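You operate a simulated robot arm through the tools that you are given. There is no shell and no other tool. Be economical: measure what you need, move in short steps, check, and stop when the job is done.

You run a simulated robot arm. Do the job below in one go: nothing can be reset, and whatever is moved stays where it is left.

## Task
Square the vise to the aisle and tighten the loose vise nut.
Fine: Free the swivel lever, swing the vise with fingers clear of it, lock the lever again. Read the size beside the nut and use the spanner marked the same. Tighten till the white marks line up, put the spanner back, pinch and drop nothing. Where these are worked on the way, their far stop is far enough and under half their travel is too little: swivel lever.

It is judged by the outcome, as a careful person would: the job done as asked, and still so three seconds after it is handed in. It fails if anything else is knocked over, pushed out of place, dropped, spilled or broken.

## Robot
A 7-joint arm with a two-finger parallel gripper on a trunk, on a base that drives. Base frame: it is fixed to the floor where the robot stands at the start and does not move with it; the origin is under the middle of the robot, x ahead of it, y to its left, z up; the surface under the hand at the start is at about z = 0.95. Lengths are in m, angles in degrees, forces in N, time in s.
Its first joint turns from -166.0 to 166.0 degrees. Places, roughly: dome nut [1, -0.1, 1]; swivel lever [0.7, 0, 1]; vise nut [0.8, 0.1, 1]. Payload 3.43 kg.
The tool frame sits at the grasp point between the pads (the TCP): z along the fingers, y along the line on which they close. The tips reach 0.03 m beyond it. Largest opening 0.094 m; finger width 0.028, thickness 0.01; the body of the gripper, 0.05 by 0.096 m, starts 0.055 m behind the TCP.
Orientation is that of the tool frame in the base frame, as [roll, pitch, yaw] about the fixed x, y, z axes, in that order (R = Rz(yaw) Ry(pitch) Rx(roll)). With the fingers straight down and closing along the base's y, the tool's x points along the base's -x, its y along +y and its z along -z.

## Interface
- The arm moves only by the tool servo_tool. Its argument "deltas" is a list of rows, each a list of 3 entries, a list of its own where there are three numbers: the shift along the tool's x, y, z in m, then the turn, a rotation vector about the tool's x, y, z in rad, then the closure, from 0 (fully open) to 1 (shut). In form: [[[tx, ty, tz], [rx, ry, rz], fingers], ...]. A call has 1 to 10 rows; each row is the pose to reach, as a shift and turn from the pose commanded when the call began, along the tool's axes at that moment. Rows are played at 5 a second. More than 0.05 m and 8.6 degrees between two rows, or a gripper value outside its range, and nothing of the call is played. Where a pose cannot be reached the arm comes as near as it can. A force on the tool above 40 N (or 10 N above the force at the start of the call, whichever is more), or a blocked arm, ends the call early, and 0.2 s more pass. The fingers move at their own pace (about 0.045 m/s each) and stop on an object; they squeeze with about 25 N. The grip force told is the motor's: it shows also when the fingers shut on nothing. Time passes only in rows, and 0.2 s behind the last, so rows that repeat a pose let the fingers close. It gives the time, the measured TCP pose, the force on the tool (base axes), the opening and the grip force at its end, in the units of the frame above (readings bear some noise), with the torque about the TCP (base axes, N m) and any sound that the robot's microphone picked up, and new pictures: "views" is both (left out), scene, wrist or none.
- Cameras (640 x 400 px; columns grow to the right, rows downward): "scene" is now at [0.5141, 0.2091, 1.2886]; the picture's right is [-0.06, -1.00, 0.00], its down [-0.21, 0.01, -0.98] and it looks along [0.98, -0.06, -0.21] (base axes); focal length 214 px, centre (320, 200). "wrist" rides on the gripper at [0.076, 0.014, -0.102] in the tool frame; the picture's right is [-0.18, 0.98, 0.00], its down [-0.75, -0.14, -0.64] and it looks along [-0.63, -0.12, 0.77] (tool axes); focal length 243 px, centre (320, 200). There is no depth. A picture from a camera that has moved, and an enlarged one, comes with that camera's place and axes in the base frame and with its lens.
- move_column(by): slides the trunk up (or, below 0, down) by that many m; the arm and the scene camera ride with it, the base frame stays. It gives what a move gives, with no picture.
- steer(legs): drives the robot by 1 to 6 legs, each [ahead, left, turn to the left] in m, m and degrees, along the robot's own axes; the way and the turn of a leg run together, so that a leg with both is an arc; at most 1.5 m and 180 degrees a leg. The arm and the cameras ride along, it lands a little off, and it stops where it bumps. It gives what a move gives, and a new picture of the scene camera.
- pan_tilt(pan, tilt): turns the head with the scene camera to pan (to the left, within 103 degrees either way) and tilt (down, from -29 to 69), counted from straight ahead of the robot. It gives what a move gives, and a new picture of the scene camera.
- zoom(camera, box): a new picture of the part [left, top, right, bottom] of that camera's present view, enlarged. The clock stands still meanwhile.
- job_done(): hands the job in; it is judged then, once.

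Go step by step. Nothing tells you exact positions but the pictures and the camera data: compare them with the known pose of the tool, close in by small moves and look again before you grip or let go. The budget is 120 turns and 260 pictures, counting those below and the enlarged ones. Unless the task says otherwise, let go and move clear before handing in, and close with one line.

The tools are called after "Emit:" by a JSON object that holds its "method" and its "body". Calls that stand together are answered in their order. servo_tool: Moves the arm, as the interface text tells. Its arguments: {"type":"object","properties":{"deltas":{"type":"array","items":{"type":"array"}},"views":{"type":"string","enum":["both","scene","wrist","none"]}},"required":["deltas"]} The other tools are called the same way: move_column (by) slides the trunk up or down; steer (legs) drives the base; pan_tilt (pan, tilt) turns the head that bears the scene camera; zoom (camera, box) takes an enlarged picture of a part of a camera's view; job_done () hands the job in.

At the start:

```text
clock: 0.0
position: [0.675, 0.1705, 1.3019]
ee_rot: [-180.0, 0.0, 180.0]
contact_force: [-0.1, 0.0, 0.1]
moment: [-0.02, -0.01, 0.0]
opening: 0.0939
grip_force: 0.0
trunk travel left (down, up): [-0.35, 0.14]
robot x, y, heading: [0.0006, 0.0007, -0.4]
head pan, tilt: [-3.5, 12.1]
```

scene: 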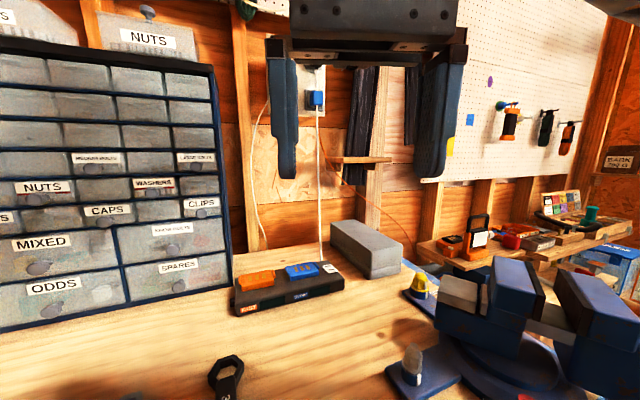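
wrist: 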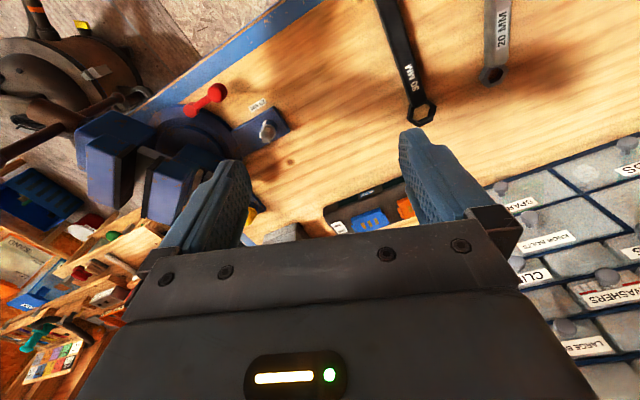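

I see a vise to the right, two spanners (30 MM, 20 MM) on the bench, and a nut with a label beside it. I'll look more closely with the head tilted down and enlarge the wrist view.

Emit:
{"method": "pan_tilt", "body": {"pan": -15, "tilt": 50}}

Emit:
{"method": "zoom", "body": {"camera": "wrist", "box": [60, 60, 320, 220]}}

Emit:
{"method": "zoom", "body": {"camera": "wrist", "box": [360, 0, 560, 130]}}

```text
clock: 1.0
position: [0.675, 0.1695, 1.3023]
ee_rot: [179.9, 0.0, 180.0]
contact_force: [-0.1, 0.3, 0.4]
moment: [-0.02, 0.05, 0.04]
opening: 0.0939
grip_force: 0.1
trunk travel left (down, up): [-0.35, 0.14]
robot x, y, heading: [-0.0011, -0.0008, 0.0]
head pan, tilt: [-15.0, 50.0]
camera scene: at [0.4954, 0.1949, 1.2301], right [-0.26, -0.97, 0.0], down [-0.74, 0.2, -0.64], along [0.62, -0.17, -0.77], focal length 214 px, centre (320, 200)
```

scene: 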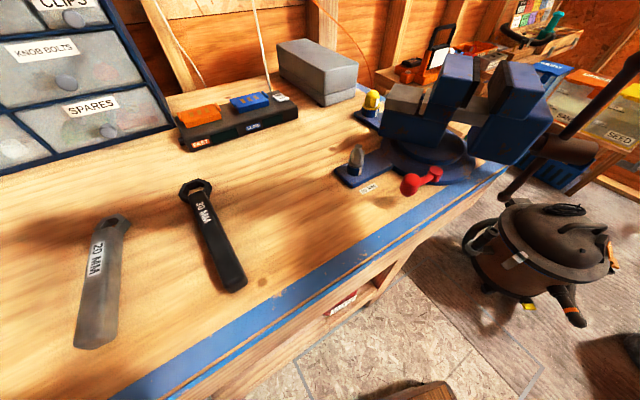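

```text
2.46 times, centred on (190, 140) of wrist
camera zoom: at [0.5987, 0.1836, 1.4057], right [0.18, 0.98, 0.0], down [0.75, -0.14, 0.64], along [0.63, -0.12, -0.77], focal length 597 px, centre (640, 348)
```

zoom: 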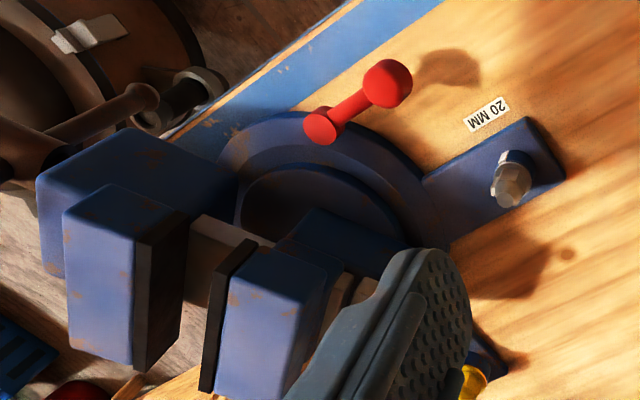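

```text
3.08 times, centred on (460, 65) of wrist
camera zoom: at [0.5987, 0.1836, 1.4057], right [0.18, 0.98, 0.0], down [0.75, -0.14, 0.64], along [0.63, -0.12, -0.77], focal length 746 px, centre (-111, 615)
```

zoom: 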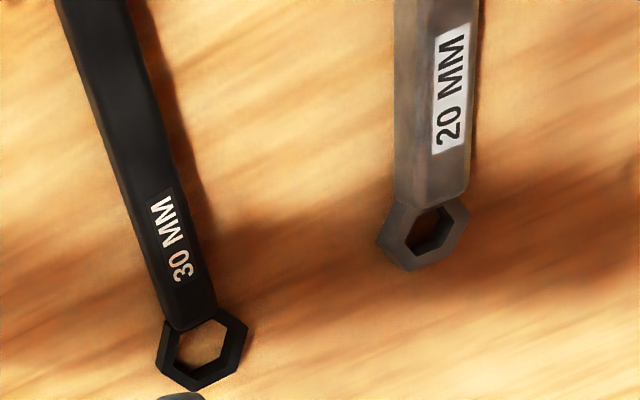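

The nut's label reads 20 MM and the grey spanner is the 20 MM one. I'll zoom in on the vise and nut.

Emit:
{"method": "zoom", "body": {"camera": "scene", "box": [320, 130, 480, 230]}}

Emit:
{"method": "zoom", "body": {"camera": "scene", "box": [320, 40, 640, 240]}}

Emit:
{"method": "zoom", "body": {"camera": "scene", "box": [40, 160, 280, 360]}}

```text
4.00 times, centred on (400, 180) of scene
camera zoom: at [0.4954, 0.1949, 1.2301], right [-0.26, -0.97, 0.0], down [-0.74, 0.2, -0.64], along [0.62, -0.17, -0.77], focal length 858 px, centre (0, 280)
```

zoom: 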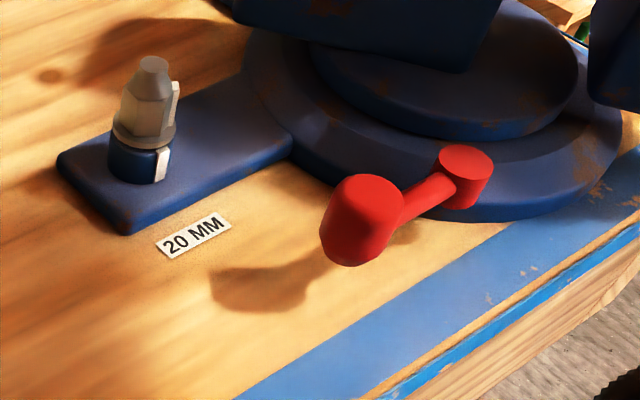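

```text
2.00 times, centred on (480, 140) of scene
camera zoom: at [0.4954, 0.1949, 1.2301], right [-0.26, -0.97, 0.0], down [-0.74, 0.2, -0.64], along [0.62, -0.17, -0.77], focal length 429 px, centre (0, 320)
```

zoom: 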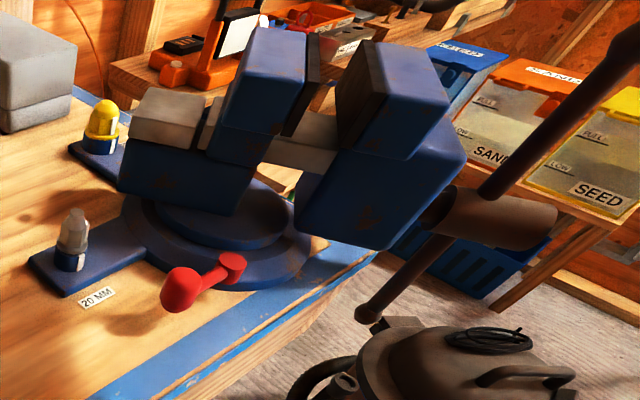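

```text
2.00 times, centred on (160, 260) of scene
camera zoom: at [0.4954, 0.1949, 1.2301], right [-0.26, -0.97, 0.0], down [-0.74, 0.2, -0.64], along [0.62, -0.17, -0.77], focal length 429 px, centre (640, 80)
```

zoom: 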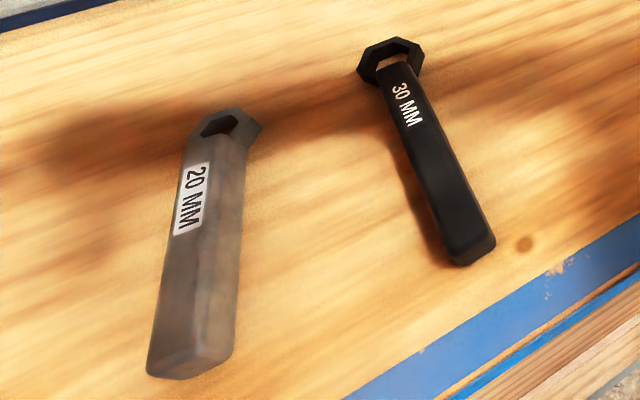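

Next I'll move the hand over in front of the vise for a better look from the wrist camera.

Emit:
{"method": "servo_tool", "body": {"deltas": [[[0, -0.05, 0], [0, 0, 0], 0.5], [[0.02, -0.1, 0], [0, 0, 0], 0.9], [[0.04, -0.15, 0], [0, 0, 0], 1], [[0.06, -0.2, 0], [0, 0, 0], 1], [[0.06, -0.23, 0], [0, 0, 0], 1], [[0.06, -0.23, 0], [0, 0, 0], 1]]}}

Emit:
{"method": "pan_tilt", "body": {"pan": -40, "tilt": 40}}

```text
refused: row 2 steps farther than a row can; nothing moved
```

```text
clock: 1.9
position: [0.6741, 0.1693, 1.303]
ee_rot: [-179.9, 0.0, -180.0]
contact_force: [-0.6, 0.8, 0.4]
moment: [-0.02, -0.05, -0.05]
opening: 0.0941
grip_force: 0.0
trunk travel left (down, up): [-0.35, 0.14]
robot x, y, heading: [0.0013, 0.0006, -0.1]
head pan, tilt: [-40.0, 40.0]
camera scene: at [0.4862, 0.1602, 1.2442], right [-0.64, -0.77, 0.0], down [-0.49, 0.41, -0.77], along [0.59, -0.49, -0.64], focal length 214 px, centre (320, 200)
```

scene: 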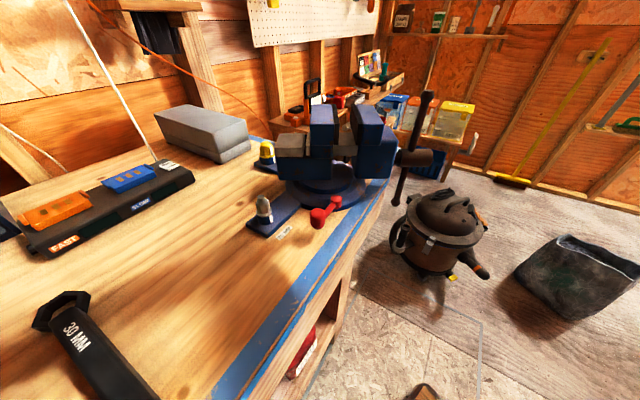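

Emit:
{"method": "servo_tool", "body": {"deltas": [[[0, -0.04, 0], [0, 0, 0], 0.5], [[0.02, -0.08, 0], [0, 0, 0], 0.9], [[0.04, -0.12, 0], [0, 0, 0], 1], [[0.06, -0.16, 0], [0, 0, 0], 1], [[0.06, -0.2, 0], [0, 0, 0], 1], [[0.06, -0.23, 0], [0, 0, 0], 1], [[0.06, -0.23, 0], [0, 0, 0], 1]]}}

Emit:
{"method": "zoom", "body": {"camera": "scene", "box": [220, 80, 460, 260]}}

```text
clock: 3.5
position: [0.613, -0.0599, 1.3025]
ee_rot: [-180.0, 0.0, 180.0]
contact_force: [-1.3, 0.8, 0.4]
moment: [0.01, 0.01, 0.0]
opening: 0.0001
grip_force: 25.1
trunk travel left (down, up): [-0.35, 0.14]
robot x, y, heading: [-0.0017, -0.0009, -0.2]
head pan, tilt: [-40.0, 40.0]
camera scene: at [0.4862, 0.16, 1.2443], right [-0.64, -0.77, 0.0], down [-0.49, 0.41, -0.77], along [0.59, -0.49, -0.64], focal length 214 px, centre (320, 200)
camera wrist: at [0.5371, -0.0451, 1.4072], right [0.18, 0.98, 0.0], down [0.75, -0.14, 0.64], along [0.63, -0.12, -0.77], focal length 243 px, centre (320, 200)
```

scene: 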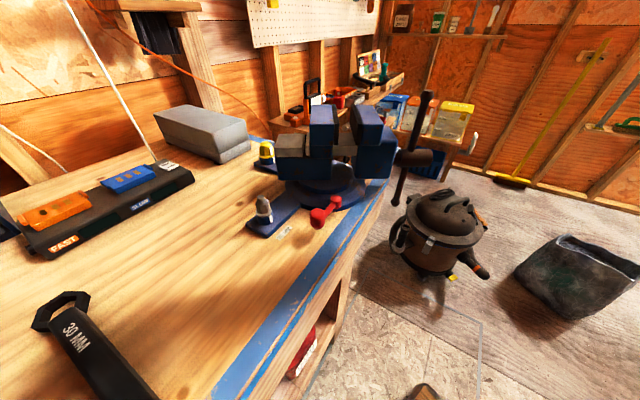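
wrist: 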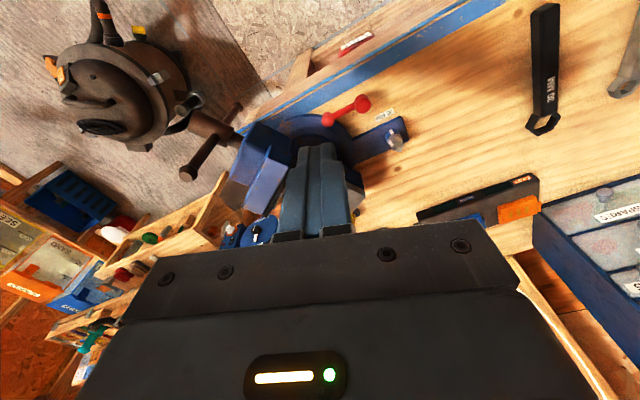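

```text
2.22 times, centred on (340, 170) of scene
camera zoom: at [0.4862, 0.16, 1.2443], right [-0.64, -0.77, 0.0], down [-0.49, 0.41, -0.77], along [0.59, -0.49, -0.64], focal length 477 px, centre (276, 267)
```

zoom: 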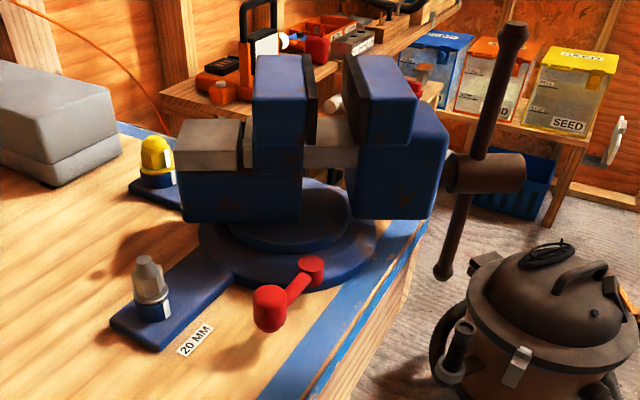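

Emit:
{"method": "zoom", "body": {"camera": "wrist", "box": [220, 70, 460, 220]}}

Emit:
{"method": "zoom", "body": {"camera": "scene", "box": [240, 165, 360, 240]}}

```text
2.67 times, centred on (340, 145) of wrist
camera zoom: at [0.5371, -0.0451, 1.4072], right [0.18, 0.98, 0.0], down [0.75, -0.14, 0.64], along [0.63, -0.12, -0.77], focal length 647 px, centre (267, 347)
```

zoom: 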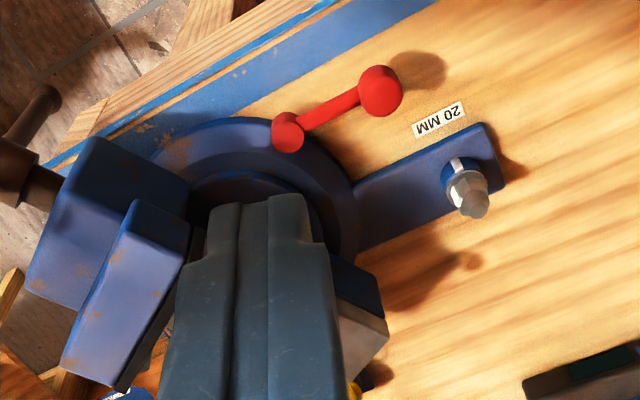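

```text
5.33 times, centred on (300, 202) of scene
camera zoom: at [0.4862, 0.16, 1.2443], right [-0.64, -0.77, 0.0], down [-0.49, 0.41, -0.77], along [0.59, -0.49, -0.64], focal length 1144 px, centre (427, 187)
```

zoom: 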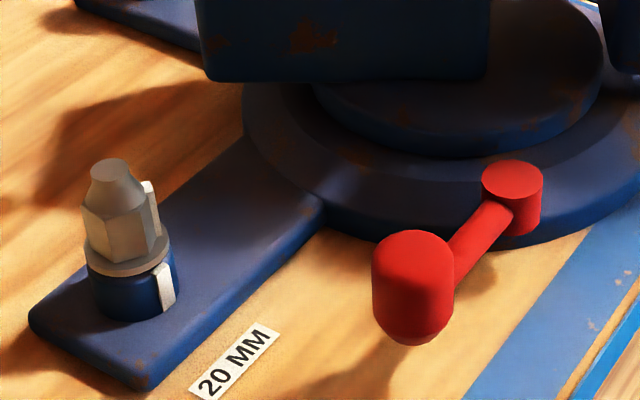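

The knob of the red lever is at about (0.687, 0.0, 0.985), its pivot at (0.709, -0.064), the nut at (0.77, 0.056, 0.98), and the vise axis is about 38° off square. First I'll bring the hand over the lever knob, with the fingers straddling it across the lever.

Emit:
{"method": "servo_tool", "body": {"deltas": [[[-0.008, 0.006, 0.01], [0, 0, 0.138], 0.5], [[-0.016, 0.012, 0.02], [0, 0, 0.276], 0.35], [[-0.024, 0.019, 0.03], [0, 0, 0.414], 0.35], [[-0.032, 0.026, 0.05], [0, 0, 0.552], 0.35], [[-0.04, 0.033, 0.07], [0, 0, 0.69], 0.35], [[-0.048, 0.039, 0.09], [0, 0, 0.828], 0.35], [[-0.056, 0.045, 0.11], [0, 0, 0.966], 0.35], [[-0.064, 0.052, 0.13], [0, 0, 1.104], 0.35], [[-0.074, 0.059, 0.15], [0, 0, 1.24], 0.35], [[-0.074, 0.059, 0.17], [0, 0, 1.24], 0.35]]}}

```text
clock: 5.7
position: [0.688, 0.0, 1.1298]
ee_rot: [179.9, 0.1, 108.8]
contact_force: [-0.7, 0.0, -0.2]
moment: [0.01, -0.01, -0.03]
opening: 0.0611
grip_force: 0.0
trunk travel left (down, up): [-0.35, 0.14]
robot x, y, heading: [-0.0047, -0.001, 0.2]
head pan, tilt: [-40.0, 40.0]
camera scene: at [0.486, 0.1601, 1.2444], right [-0.64, -0.77, 0.0], down [-0.49, 0.41, -0.77], along [0.59, -0.49, -0.64], focal length 214 px, centre (320, 200)
camera wrist: at [0.6774, 0.0744, 1.2336], right [0.99, 0.14, 0.0], down [0.11, -0.76, 0.64], along [0.09, -0.64, -0.77], focal length 243 px, centre (320, 200)
```

scene: 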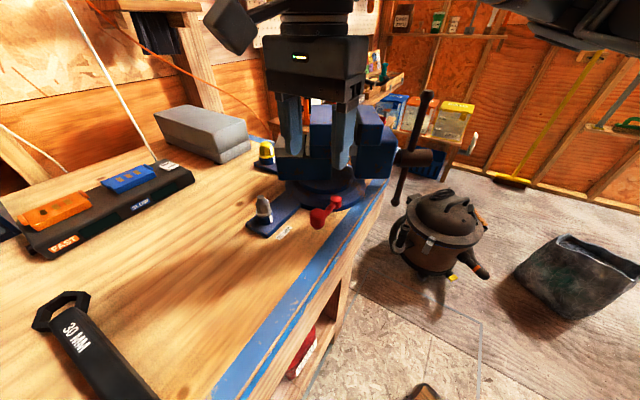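
wrist: 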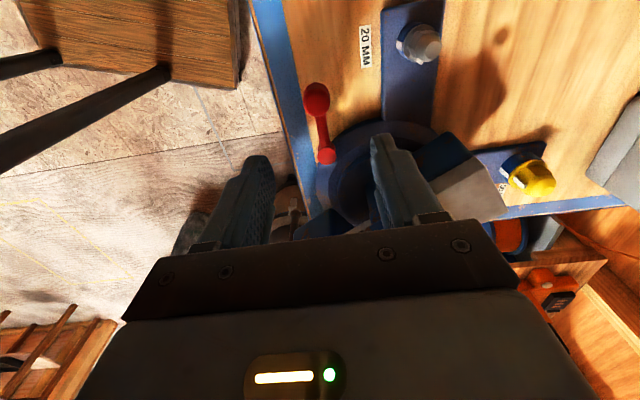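

Emit:
{"method": "servo_tool", "body": {"deltas": [[[0, 0, 0.04], [0, 0, 0], 0.35], [[0, 0, 0.08], [0, 0, 0], 0.35], [[0, 0, 0.11], [0, 0, 0], 0.35], [[0, 0, 0.125], [0, 0, 0], 0.35], [[0, 0, 0.125], [0, 0, 0], 0.55], [[0, 0, 0.125], [0, 0, 0], 0.55]]}}

Emit:
{"method": "zoom", "body": {"camera": "scene", "box": [240, 130, 400, 250]}}

```text
clock: 7.1
position: [0.6889, 0.0001, 1.0053]
ee_rot: [180.0, 0.1, 108.9]
contact_force: [0.1, 1.9, 0.1]
moment: [-0.02, -0.02, 0.02]
opening: 0.0423
grip_force: 0.1
trunk travel left (down, up): [-0.35, 0.14]
robot x, y, heading: [0.0058, 0.0003, 0.1]
head pan, tilt: [-40.0, 40.0]
camera scene: at [0.4861, 0.1602, 1.2443], right [-0.64, -0.77, 0.0], down [-0.49, 0.41, -0.77], along [0.59, -0.49, -0.64], focal length 214 px, centre (320, 200)
camera wrist: at [0.6783, 0.0752, 1.1084], right [0.99, 0.14, 0.0], down [0.11, -0.76, 0.64], along [0.09, -0.64, -0.77], focal length 243 px, centre (320, 200)
```

scene: 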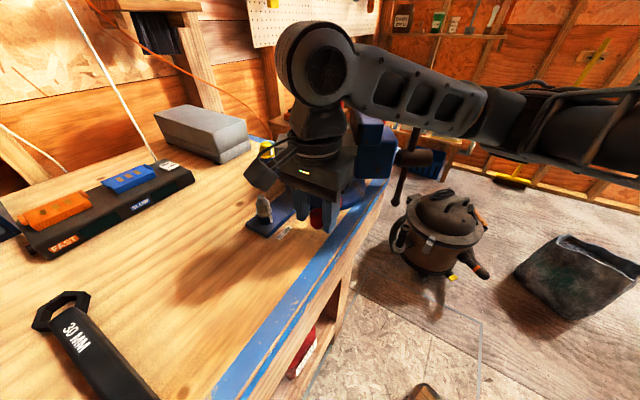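
wrist: 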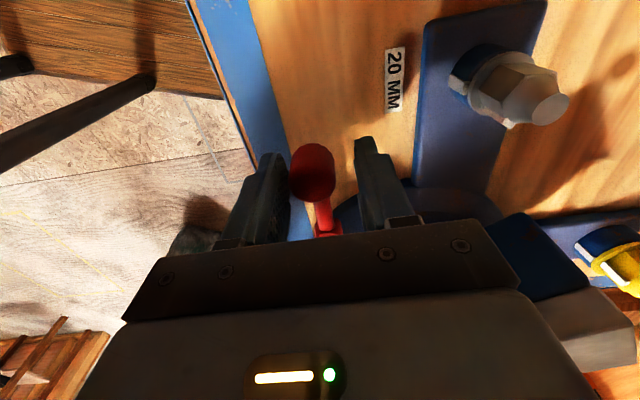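

```text
3.33 times, centred on (320, 190) of scene
camera zoom: at [0.4861, 0.1602, 1.2443], right [-0.64, -0.77, 0.0], down [-0.49, 0.41, -0.77], along [0.59, -0.49, -0.64], focal length 715 px, centre (320, 233)
```

zoom: 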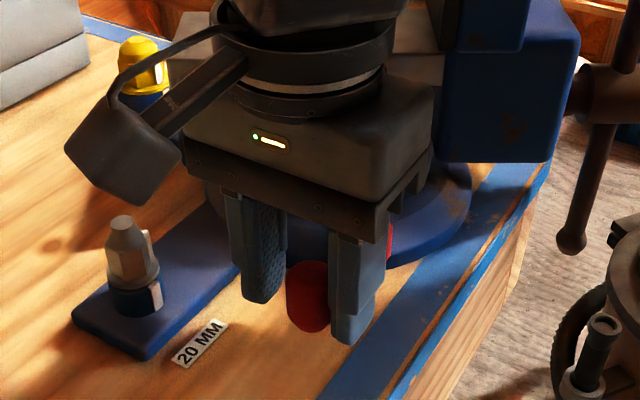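

Knob is between the fingers. I'll push it counter-clockwise (the loosening sense) a bit along its arc and watch the force.

Emit:
{"method": "servo_tool", "body": {"deltas": [[[0, -0.005, 0], [0, 0, 0], 0.6], [[-0.0007, -0.0143, 0], [0, 0, -0.1], 0.6], [[-0.0026, -0.0235, 0], [0, 0, -0.2], 0.6], [[-0.0058, -0.0323, 0], [0, 0, -0.3], 0.6]]}}

Emit:
{"method": "zoom", "body": {"camera": "wrist", "box": [200, 100, 440, 250]}}

```text
clock: 8.1
position: [0.6615, -0.0156, 1.0062]
ee_rot: [-180.0, 0.1, 126.2]
contact_force: [0.4, 0.7, 0.4]
moment: [0.01, 0.04, -0.01]
opening: 0.0378
grip_force: 0.1
trunk travel left (down, up): [-0.35, 0.14]
robot x, y, heading: [-0.0005, -0.0006, 0.2]
head pan, tilt: [-40.0, 40.0]
camera scene: at [0.4862, 0.1602, 1.2442], right [-0.64, -0.77, 0.0], down [-0.49, 0.41, -0.77], along [0.59, -0.49, -0.64], focal length 214 px, centre (320, 200)
camera wrist: at [0.6277, 0.0523, 1.1098], right [0.9, 0.43, 0.0], down [0.33, -0.69, 0.64], along [0.28, -0.58, -0.77], focal length 243 px, centre (320, 200)
```

scene: 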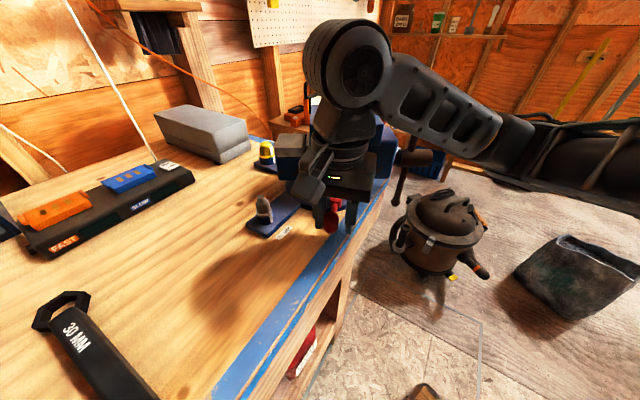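
wrist: 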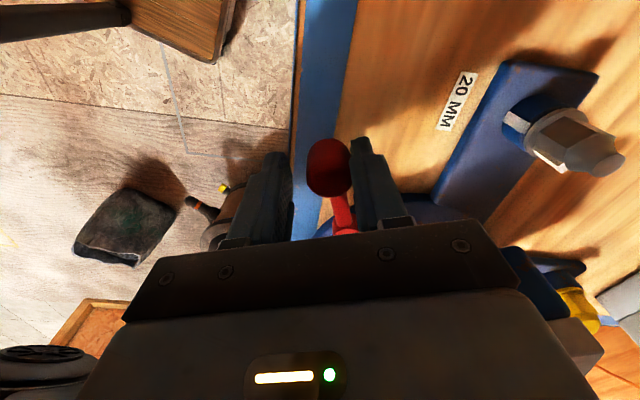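

```text
2.67 times, centred on (320, 175) of wrist
camera zoom: at [0.6277, 0.0523, 1.1098], right [0.9, 0.43, 0.0], down [0.33, -0.69, 0.64], along [0.28, -0.58, -0.77], focal length 647 px, centre (320, 267)
```

zoom: 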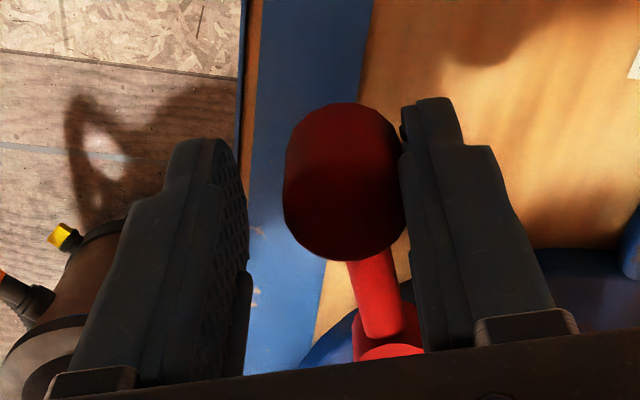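

The lever moves freely that way, so I continue along its arc toward its far stop.

Emit:
{"method": "servo_tool", "body": {"deltas": [[[-0.0028, -0.0114, 0], [0, 0, -0.07], 0.6], [[-0.0076, -0.0222, 0], [0, 0, -0.14], 0.6], [[-0.0141, -0.032, 0], [0, 0, -0.2], 0.6], [[-0.0223, -0.0405, 0], [0, 0, -0.2], 0.6]]}}

Emit:
{"method": "zoom", "body": {"camera": "wrist", "box": [200, 100, 440, 250]}}

```text
clock: 9.1
position: [0.642, -0.0586, 1.0069]
ee_rot: [179.9, 0.1, 137.7]
contact_force: [-0.5, 0.4, 0.4]
moment: [-0.02, 0.04, 0.0]
opening: 0.0377
grip_force: 0.0
trunk travel left (down, up): [-0.35, 0.14]
robot x, y, heading: [0.0003, 0.0002, -0.4]
head pan, tilt: [-40.0, 40.0]
camera scene: at [0.4862, 0.1603, 1.2442], right [-0.64, -0.77, 0.0], down [-0.49, 0.41, -0.77], along [0.59, -0.49, -0.64], focal length 214 px, centre (320, 200)
camera wrist: at [0.5957, 0.0023, 1.1109], right [0.8, 0.6, 0.0], down [0.46, -0.61, 0.64], along [0.39, -0.51, -0.77], focal length 243 px, centre (320, 200)
```

scene: 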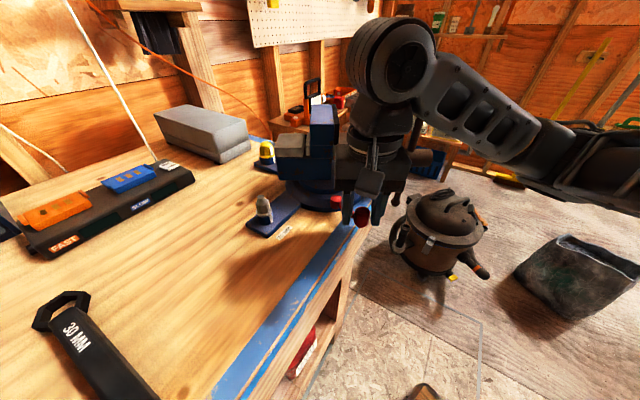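
wrist: 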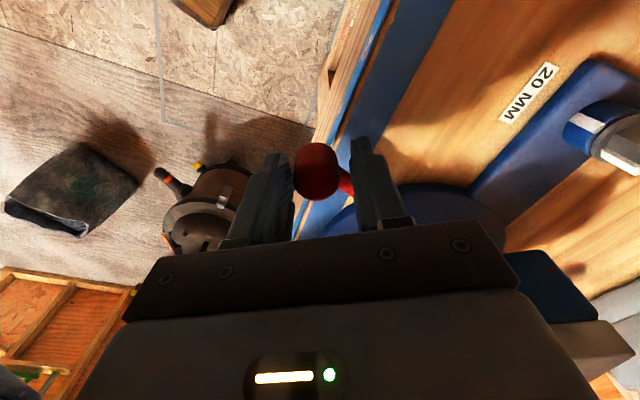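

```text
2.67 times, centred on (320, 175) of wrist
camera zoom: at [0.5957, 0.0023, 1.1109], right [0.8, 0.6, 0.0], down [0.46, -0.61, 0.64], along [0.39, -0.51, -0.77], focal length 647 px, centre (320, 267)
```

zoom: 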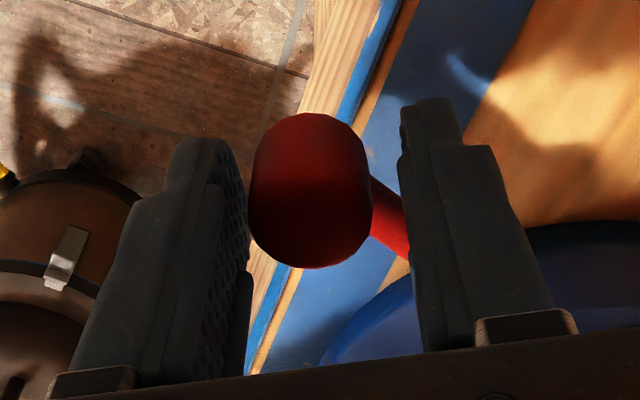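

Emit:
{"method": "servo_tool", "body": {"deltas": [[[-0.0077, -0.0084, 0], [0, 0, 0], 0.6], [[-0.0166, -0.0159, 0], [0, 0, 0], 0.6], [[-0.022, -0.019, 0], [0, 0, 0], 0.6]]}}

Emit:
{"method": "zoom", "body": {"camera": "wrist", "box": [200, 100, 440, 250]}}

Emit:
{"method": "zoom", "body": {"camera": "scene", "box": [260, 120, 420, 240]}}

```text
clock: 9.6
position: [0.6395, -0.0629, 1.008]
ee_rot: [179.5, -0.7, 138.7]
contact_force: [2.6, 16.1, 2.9]
moment: [0.41, -0.2, 0.37]
opening: 0.0457
grip_force: 7.1
trunk travel left (down, up): [-0.35, 0.14]
robot x, y, heading: [-0.0016, -0.0026, 0.2]
head pan, tilt: [-40.0, 40.0]
stopped in row 2: the force on the tool passed its limit at 47 N (the readings are from after the stop); the commanded pose is now the measured one
camera scene: at [0.4859, 0.1616, 1.2443], right [-0.64, -0.77, 0.0], down [-0.49, 0.41, -0.77], along [0.59, -0.49, -0.64], focal length 214 px, centre (320, 200)
camera wrist: at [0.5929, -0.0043, 1.1115], right [0.79, 0.62, 0.01], down [0.47, -0.61, 0.63], along [0.39, -0.49, -0.78], focal length 243 px, centre (320, 200)
```

scene: 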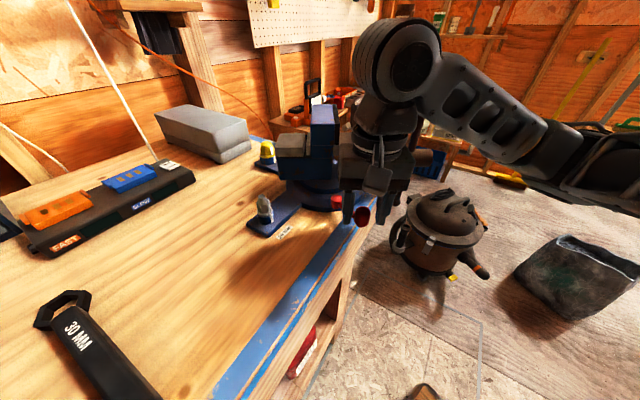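
wrist: 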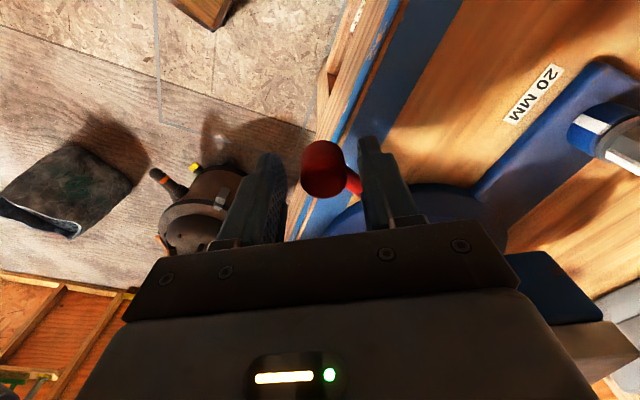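

```text
2.67 times, centred on (320, 175) of wrist
camera zoom: at [0.5929, -0.0043, 1.1115], right [0.79, 0.62, 0.01], down [0.47, -0.61, 0.63], along [0.39, -0.49, -0.78], focal length 647 px, centre (320, 267)
```

zoom: 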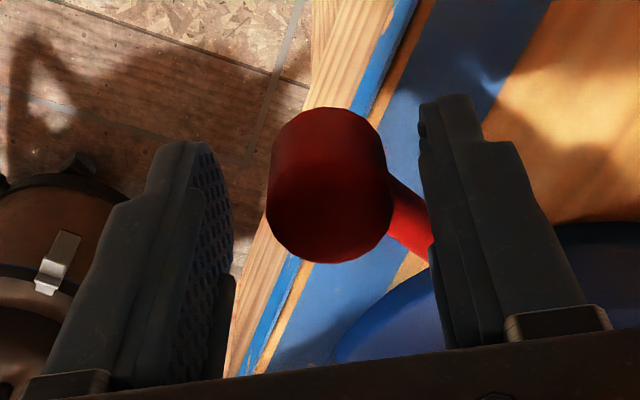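

```text
3.33 times, centred on (340, 180) of scene
camera zoom: at [0.4859, 0.1616, 1.2443], right [-0.64, -0.77, 0.0], down [-0.49, 0.41, -0.77], along [0.59, -0.49, -0.64], focal length 715 px, centre (253, 267)
```

zoom: 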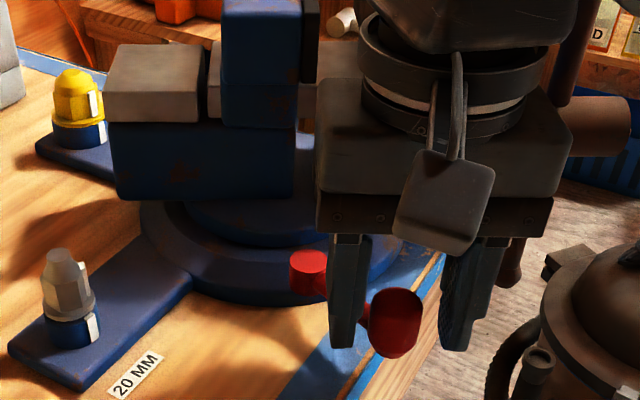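

The knob stopped at about 70° of swing and the force rose, so this is the lever's far stop. I'll open, back up and check.

Emit:
{"method": "servo_tool", "body": {"deltas": [[[0.003, 0.003, 0], [0, 0, 0], 0.4], [[0.003, 0.003, -0.03], [0, 0, 0], 0.4], [[0.003, 0.003, -0.07], [0, 0, 0], 0.4], [[0.003, 0.003, -0.12], [0, 0, 0], 0.4], [[0.03, 0.003, -0.16], [0, 0, 0], 0.6], [[0.06, 0.02, -0.2], [0, 0, 0], 1], [[0.09, 0.05, -0.22], [0, 0, 0], 1], [[0.11, 0.08, -0.22], [0, 0, 0], 1], [[0.11, 0.08, -0.22], [0, 0, 0], 1]]}}

Emit:
{"method": "zoom", "body": {"camera": "scene", "box": [220, 80, 460, 260]}}

```text
refused: row 6 steps farther than a row can; nothing moved
```

```text
2.22 times, centred on (340, 170) of scene
camera zoom: at [0.4859, 0.1616, 1.2443], right [-0.64, -0.77, 0.0], down [-0.49, 0.41, -0.77], along [0.59, -0.49, -0.64], focal length 477 px, centre (276, 267)
```

zoom: 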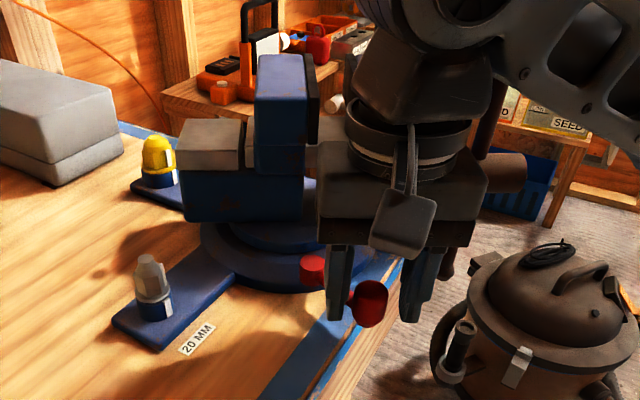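

Emit:
{"method": "servo_tool", "body": {"deltas": [[[0.003, 0.003, 0], [0, 0, 0], 0.4], [[0.003, 0.003, -0.03], [0, 0, 0], 0.4], [[0.003, 0.003, -0.07], [0, 0, 0], 0.4], [[0.003, 0.003, -0.115], [0, 0, 0], 0.4], [[0.02, 0.003, -0.15], [0, 0, 0], 0.6], [[0.04, 0.02, -0.18], [0, 0, 0], 1], [[0.07, 0.04, -0.2], [0, 0, 0], 1], [[0.09, 0.06, -0.22], [0, 0, 0], 1], [[0.11, 0.08, -0.22], [0, 0, 0], 1]]}}

Emit:
{"method": "zoom", "body": {"camera": "scene", "box": [220, 80, 460, 260]}}

```text
clock: 11.6
position: [0.6124, 0.0646, 1.2289]
ee_rot: [179.6, -0.6, 138.4]
contact_force: [0.5, -0.5, 0.1]
moment: [0.03, -0.01, 0.02]
opening: 0.0
grip_force: 25.0
trunk travel left (down, up): [-0.35, 0.14]
robot x, y, heading: [-0.0018, -0.0002, 0.1]
head pan, tilt: [-40.0, 40.0]
camera scene: at [0.4859, 0.1601, 1.2443], right [-0.64, -0.77, 0.0], down [-0.49, 0.41, -0.77], along [0.59, -0.49, -0.64], focal length 214 px, centre (320, 200)
camera wrist: at [0.5658, 0.1243, 1.3326], right [0.79, 0.61, 0.0], down [0.47, -0.61, 0.63], along [0.39, -0.5, -0.77], focal length 243 px, centre (320, 200)
```

scene: 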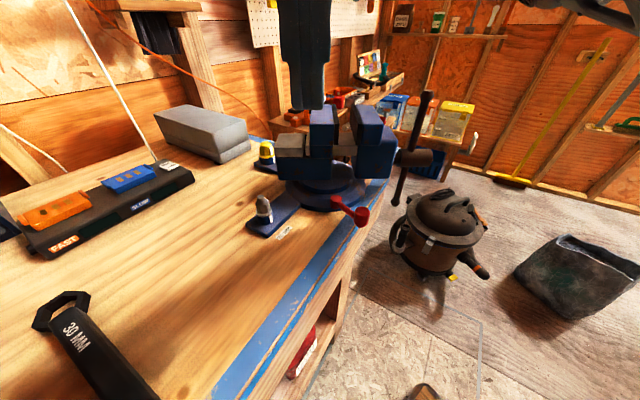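
wrist: 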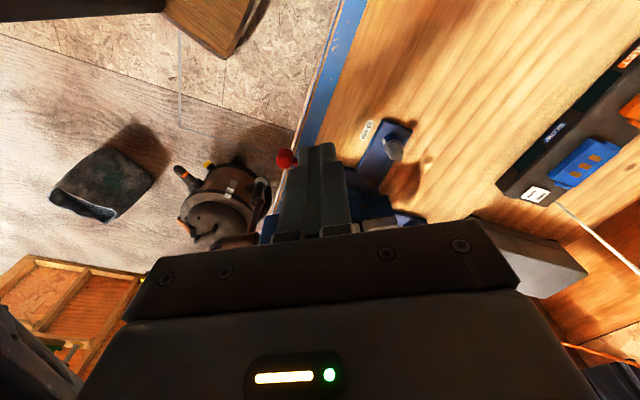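

```text
2.22 times, centred on (340, 170) of scene
camera zoom: at [0.4859, 0.1601, 1.2443], right [-0.64, -0.77, 0.0], down [-0.49, 0.41, -0.77], along [0.59, -0.49, -0.64], focal length 477 px, centre (276, 267)
```

zoom: 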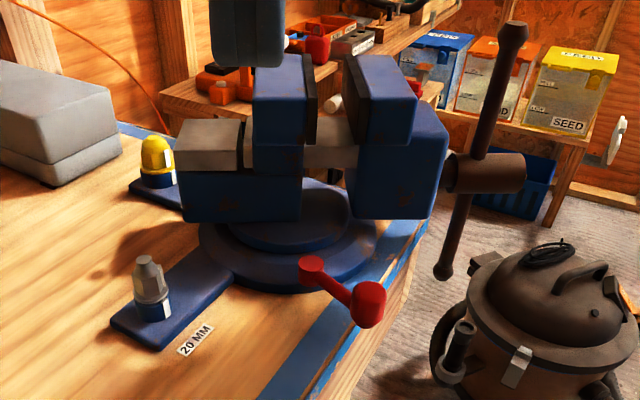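

The lever is fully over. Next I'll bring the closed fingers, slightly tilted, beside the left rear flank of the vise body, so I can push it clockwise away from the nut.

Emit:
{"method": "servo_tool", "body": {"deltas": [[[-0.034, 0.015, 0.01], [0, -0.05, -0.02], 1], [[-0.068, 0.03, 0.03], [0, -0.1, -0.04], 1], [[-0.102, 0.046, 0.05], [0, -0.15, -0.06], 1], [[-0.1356, 0.062, 0.07], [0, -0.2, -0.06], 1], [[-0.1356, 0.062, 0.1], [0, -0.2, -0.06], 1], [[-0.1356, 0.062, 0.1], [0, -0.2, -0.06], 1]]}}

Emit:
{"method": "zoom", "body": {"camera": "scene", "box": [220, 80, 460, 260]}}

```text
clock: 13.0
position: [0.7508, 0.0228, 1.1259]
ee_rot: [-180.0, 10.9, 141.9]
contact_force: [0.0, -0.9, -0.5]
moment: [0.01, -0.03, 0.02]
opening: 0.0
grip_force: 24.9
trunk travel left (down, up): [-0.35, 0.14]
robot x, y, heading: [0.0023, 0.0008, -0.2]
head pan, tilt: [-40.0, 40.0]
camera scene: at [0.4859, 0.1607, 1.2443], right [-0.64, -0.77, 0.0], down [-0.49, 0.41, -0.77], along [0.59, -0.49, -0.64], focal length 214 px, centre (320, 200)
camera wrist: at [0.6858, 0.0919, 1.2132], right [0.75, 0.66, 0.04], down [0.4, -0.49, 0.77], along [0.53, -0.56, -0.63], focal length 243 px, centre (320, 200)
```

scene: 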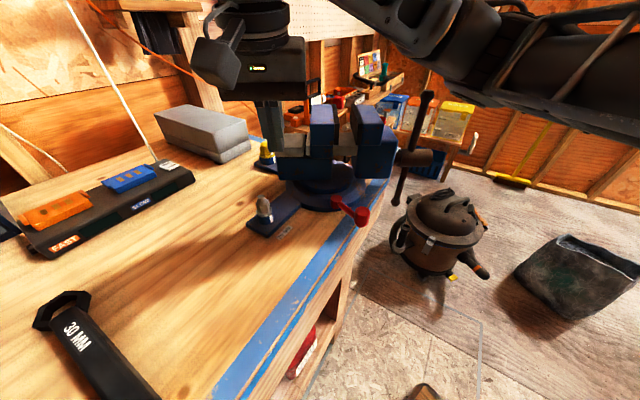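
wrist: 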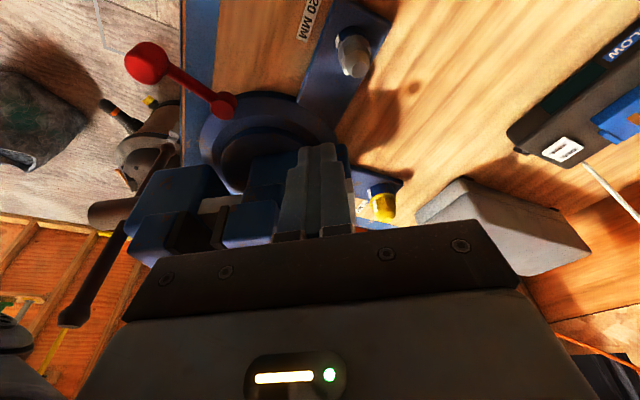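

```text
2.22 times, centred on (340, 170) of scene
camera zoom: at [0.4859, 0.1607, 1.2443], right [-0.64, -0.77, 0.0], down [-0.49, 0.41, -0.77], along [0.59, -0.49, -0.64], focal length 477 px, centre (276, 267)
```

zoom: 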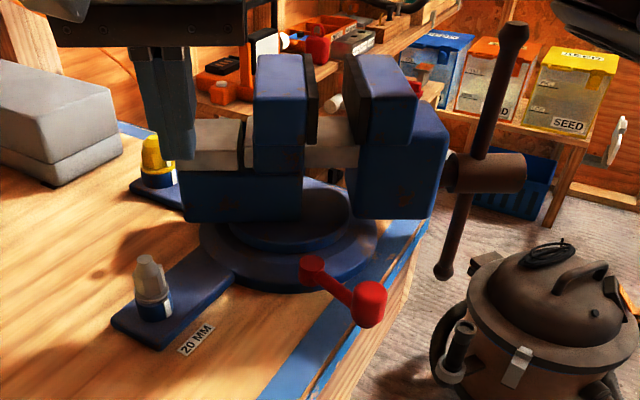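

Emit:
{"method": "servo_tool", "body": {"deltas": [[[0, -0.022, 0], [0, -0.1, 0], 1], [[0.008, -0.022, 0.039], [0, -0.1, 0], 1], [[0.008, -0.022, 0.039], [0, -0.1, 0], 1]]}}

Emit:
{"method": "zoom", "body": {"camera": "scene", "box": [220, 80, 460, 260]}}

```text
clock: 13.8
position: [0.738, 0.0061, 1.0881]
ee_rot: [-180.0, 16.6, 142.0]
contact_force: [-0.4, -0.1, 0.7]
moment: [0.01, 0.02, -0.02]
opening: 0.0001
grip_force: 24.9
trunk travel left (down, up): [-0.35, 0.14]
robot x, y, heading: [0.0037, -0.0012, 0.2]
head pan, tilt: [-40.0, 40.0]
camera scene: at [0.4859, 0.1608, 1.2443], right [-0.64, -0.77, 0.0], down [-0.49, 0.41, -0.77], along [0.59, -0.49, -0.64], focal length 214 px, centre (320, 200)
camera wrist: at [0.666, 0.0786, 1.1655], right [0.74, 0.66, 0.05], down [0.34, -0.44, 0.83], along [0.58, -0.6, -0.55], focal length 243 px, centre (320, 200)
```

scene: 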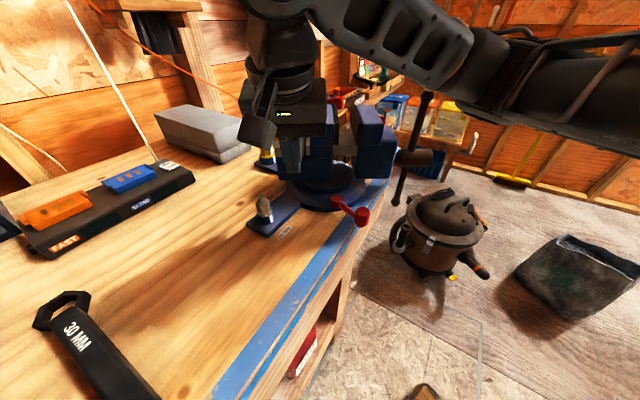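
wrist: 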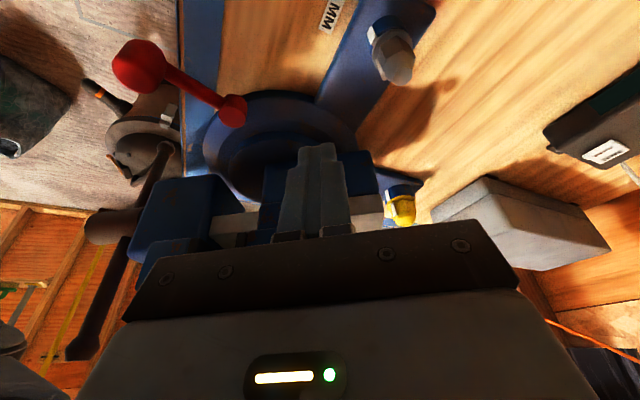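

```text
2.22 times, centred on (340, 170) of scene
camera zoom: at [0.4859, 0.1608, 1.2443], right [-0.64, -0.77, 0.0], down [-0.49, 0.41, -0.77], along [0.59, -0.49, -0.64], focal length 477 px, centre (276, 267)
```

zoom: 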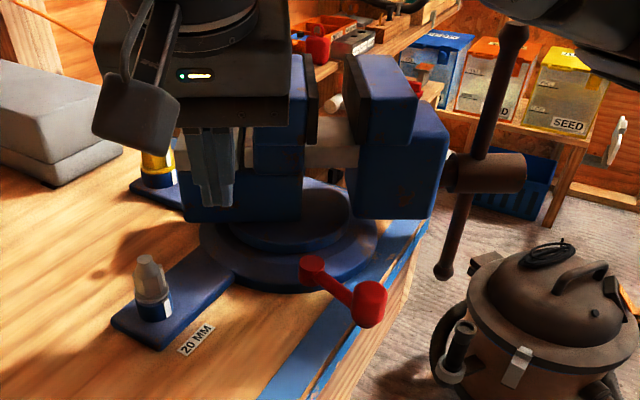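

Fingers are level with the rear flank. I'll advance gently until it contacts.

Emit:
{"method": "servo_tool", "body": {"deltas": [[[-0.0077, 0.01, 0.0023], [0, 0, 0], 1], [[-0.0144, 0.01, 0.0043], [0, 0, 0], 1], [[-0.0211, 0.01, 0.0063], [0, 0, 0.03], 1], [[-0.0287, 0.01, 0.0086], [0, 0, 0.08], 1]]}}

Emit:
{"method": "zoom", "body": {"camera": "scene", "box": [220, 80, 460, 260]}}

```text
clock: 14.8
position: [0.7707, -0.005, 1.0877]
ee_rot: [178.6, 16.5, 137.0]
contact_force: [-0.7, 0.4, 1.0]
moment: [0.04, -0.02, 0.0]
opening: 0.0
grip_force: 24.7
trunk travel left (down, up): [-0.35, 0.14]
robot x, y, heading: [-0.0032, 0.0014, 0.0]
head pan, tilt: [-40.0, 40.0]
camera scene: at [0.4859, 0.1608, 1.2443], right [-0.64, -0.77, 0.0], down [-0.49, 0.41, -0.77], along [0.59, -0.49, -0.64], focal length 214 px, centre (320, 200)
camera wrist: at [0.7023, 0.0729, 1.1655], right [0.79, 0.6, 0.08], down [0.29, -0.48, 0.83], along [0.54, -0.63, -0.56], focal length 243 px, centre (320, 200)
```

scene: 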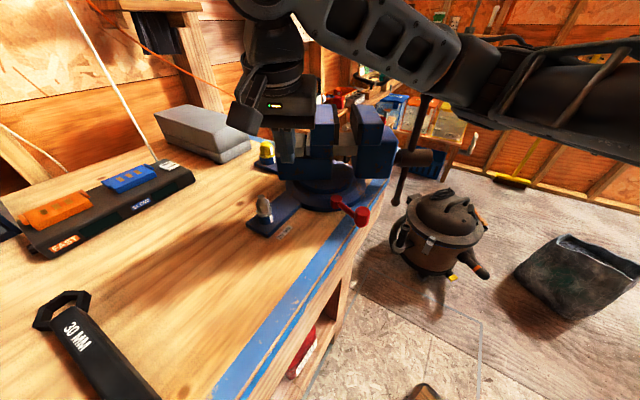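
wrist: 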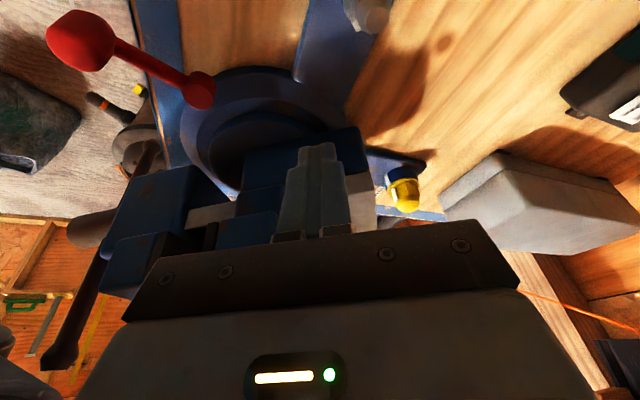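

```text
2.22 times, centred on (340, 170) of scene
camera zoom: at [0.4859, 0.1608, 1.2443], right [-0.64, -0.77, 0.0], down [-0.49, 0.41, -0.77], along [0.59, -0.49, -0.64], focal length 477 px, centre (276, 267)
```

zoom: 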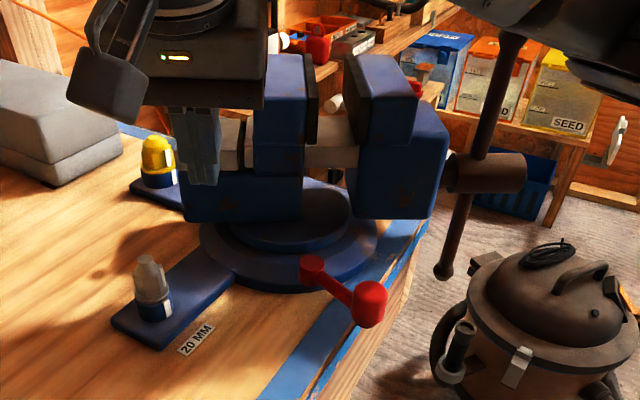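

No contact yet; I continue slowly.

Emit:
{"method": "servo_tool", "body": {"deltas": [[[-0.006, 0, 0.0018], [0, 0, 0], 1], [[-0.012, 0, 0.0036], [0, 0, 0.03], 1], [[-0.018, 0, 0.0054], [0, 0, 0.06], 1]]}}

Emit:
{"method": "zoom", "body": {"camera": "scene", "box": [220, 80, 460, 260]}}

```text
clock: 15.6
position: [0.7832, -0.0193, 1.0875]
ee_rot: [177.6, 16.5, 133.4]
contact_force: [-0.2, -0.1, -0.6]
moment: [-0.03, 0.0, -0.01]
opening: 0.0
grip_force: 24.8
trunk travel left (down, up): [-0.35, 0.14]
robot x, y, heading: [0.0023, -0.0008, -0.0]
head pan, tilt: [-40.0, 40.0]
camera scene: at [0.4859, 0.1608, 1.2443], right [-0.64, -0.77, 0.0], down [-0.49, 0.41, -0.77], along [0.59, -0.49, -0.64], focal length 214 px, centre (320, 200)
camera wrist: at [0.7203, 0.0618, 1.1656], right [0.83, 0.56, 0.09], down [0.25, -0.51, 0.82], along [0.5, -0.66, -0.56], focal length 243 px, centre (320, 200)
```

scene: 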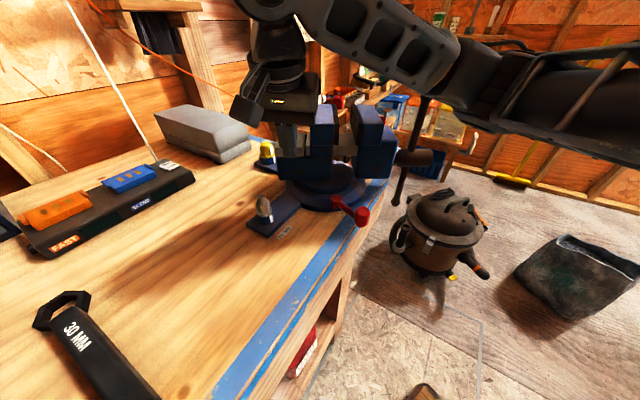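
wrist: 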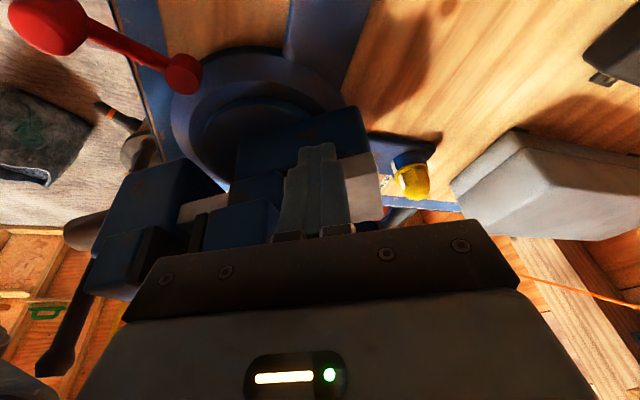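

```text
2.22 times, centred on (340, 170) of scene
camera zoom: at [0.4859, 0.1608, 1.2443], right [-0.64, -0.77, 0.0], down [-0.49, 0.41, -0.77], along [0.59, -0.49, -0.64], focal length 477 px, centre (276, 267)
```

zoom: 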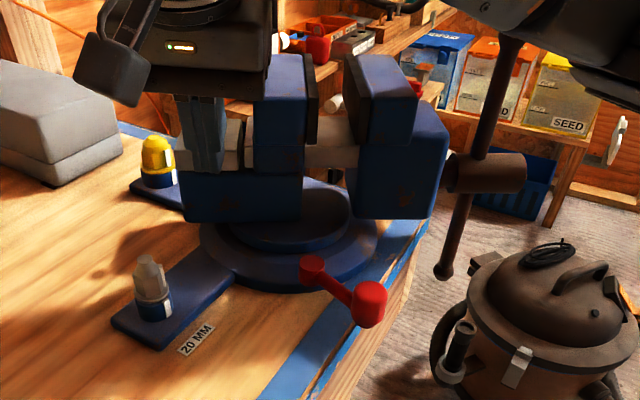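

Emit:
{"method": "servo_tool", "body": {"deltas": [[[0.0287, 0.004, -0.0085], [0, -0.05, 0], 1], [[0.0344, 0.008, 0.0107], [0, -0.1, 0], 1], [[0.0272, 0.008, 0.0129], [0, -0.1, 0], 1], [[0.02, 0.008, 0.015], [0, -0.1, 0], 1], [[0.0128, 0.008, 0.0172], [0, -0.1, 0], 1], [[0.0056, 0.008, 0.0193], [0, -0.1, 0], 1]]}}

Emit:
{"method": "zoom", "body": {"camera": "scene", "box": [220, 80, 460, 260]}}

```text
clock: 17.0
position: [0.7898, -0.0119, 1.0679]
ee_rot: [177.5, 22.1, 133.3]
contact_force: [0.1, 0.3, 0.1]
moment: [-0.01, -0.03, 0.03]
opening: 0.0
grip_force: 24.9
trunk travel left (down, up): [-0.35, 0.14]
robot x, y, heading: [-0.0009, -0.0029, 0.3]
head pan, tilt: [-40.0, 40.0]
camera scene: at [0.4859, 0.1608, 1.2443], right [-0.64, -0.77, 0.0], down [-0.49, 0.41, -0.77], along [0.59, -0.49, -0.64], focal length 214 px, centre (320, 200)
camera wrist: at [0.7214, 0.0742, 1.1354], right [0.82, 0.56, 0.11], down [0.19, -0.45, 0.87], along [0.54, -0.7, -0.48], focal length 243 px, centre (320, 200)
```

scene: 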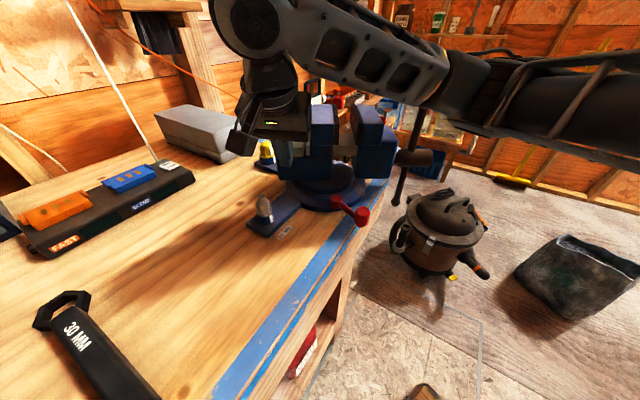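
wrist: 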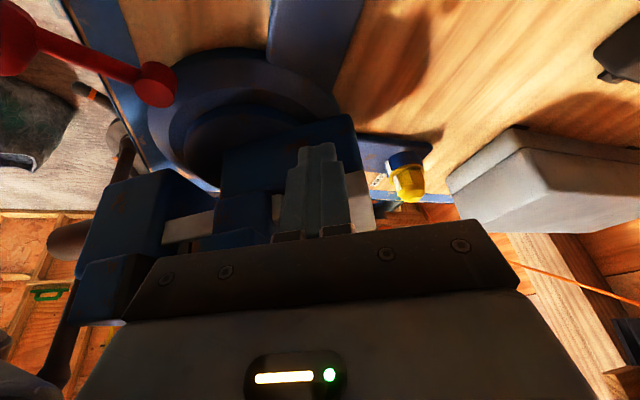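

```text
2.22 times, centred on (340, 170) of scene
camera zoom: at [0.4859, 0.1608, 1.2443], right [-0.64, -0.77, 0.0], down [-0.49, 0.41, -0.77], along [0.59, -0.49, -0.64], focal length 477 px, centre (276, 267)
```

zoom: 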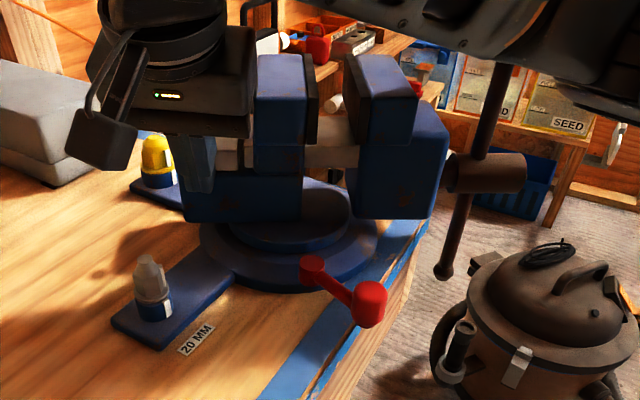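

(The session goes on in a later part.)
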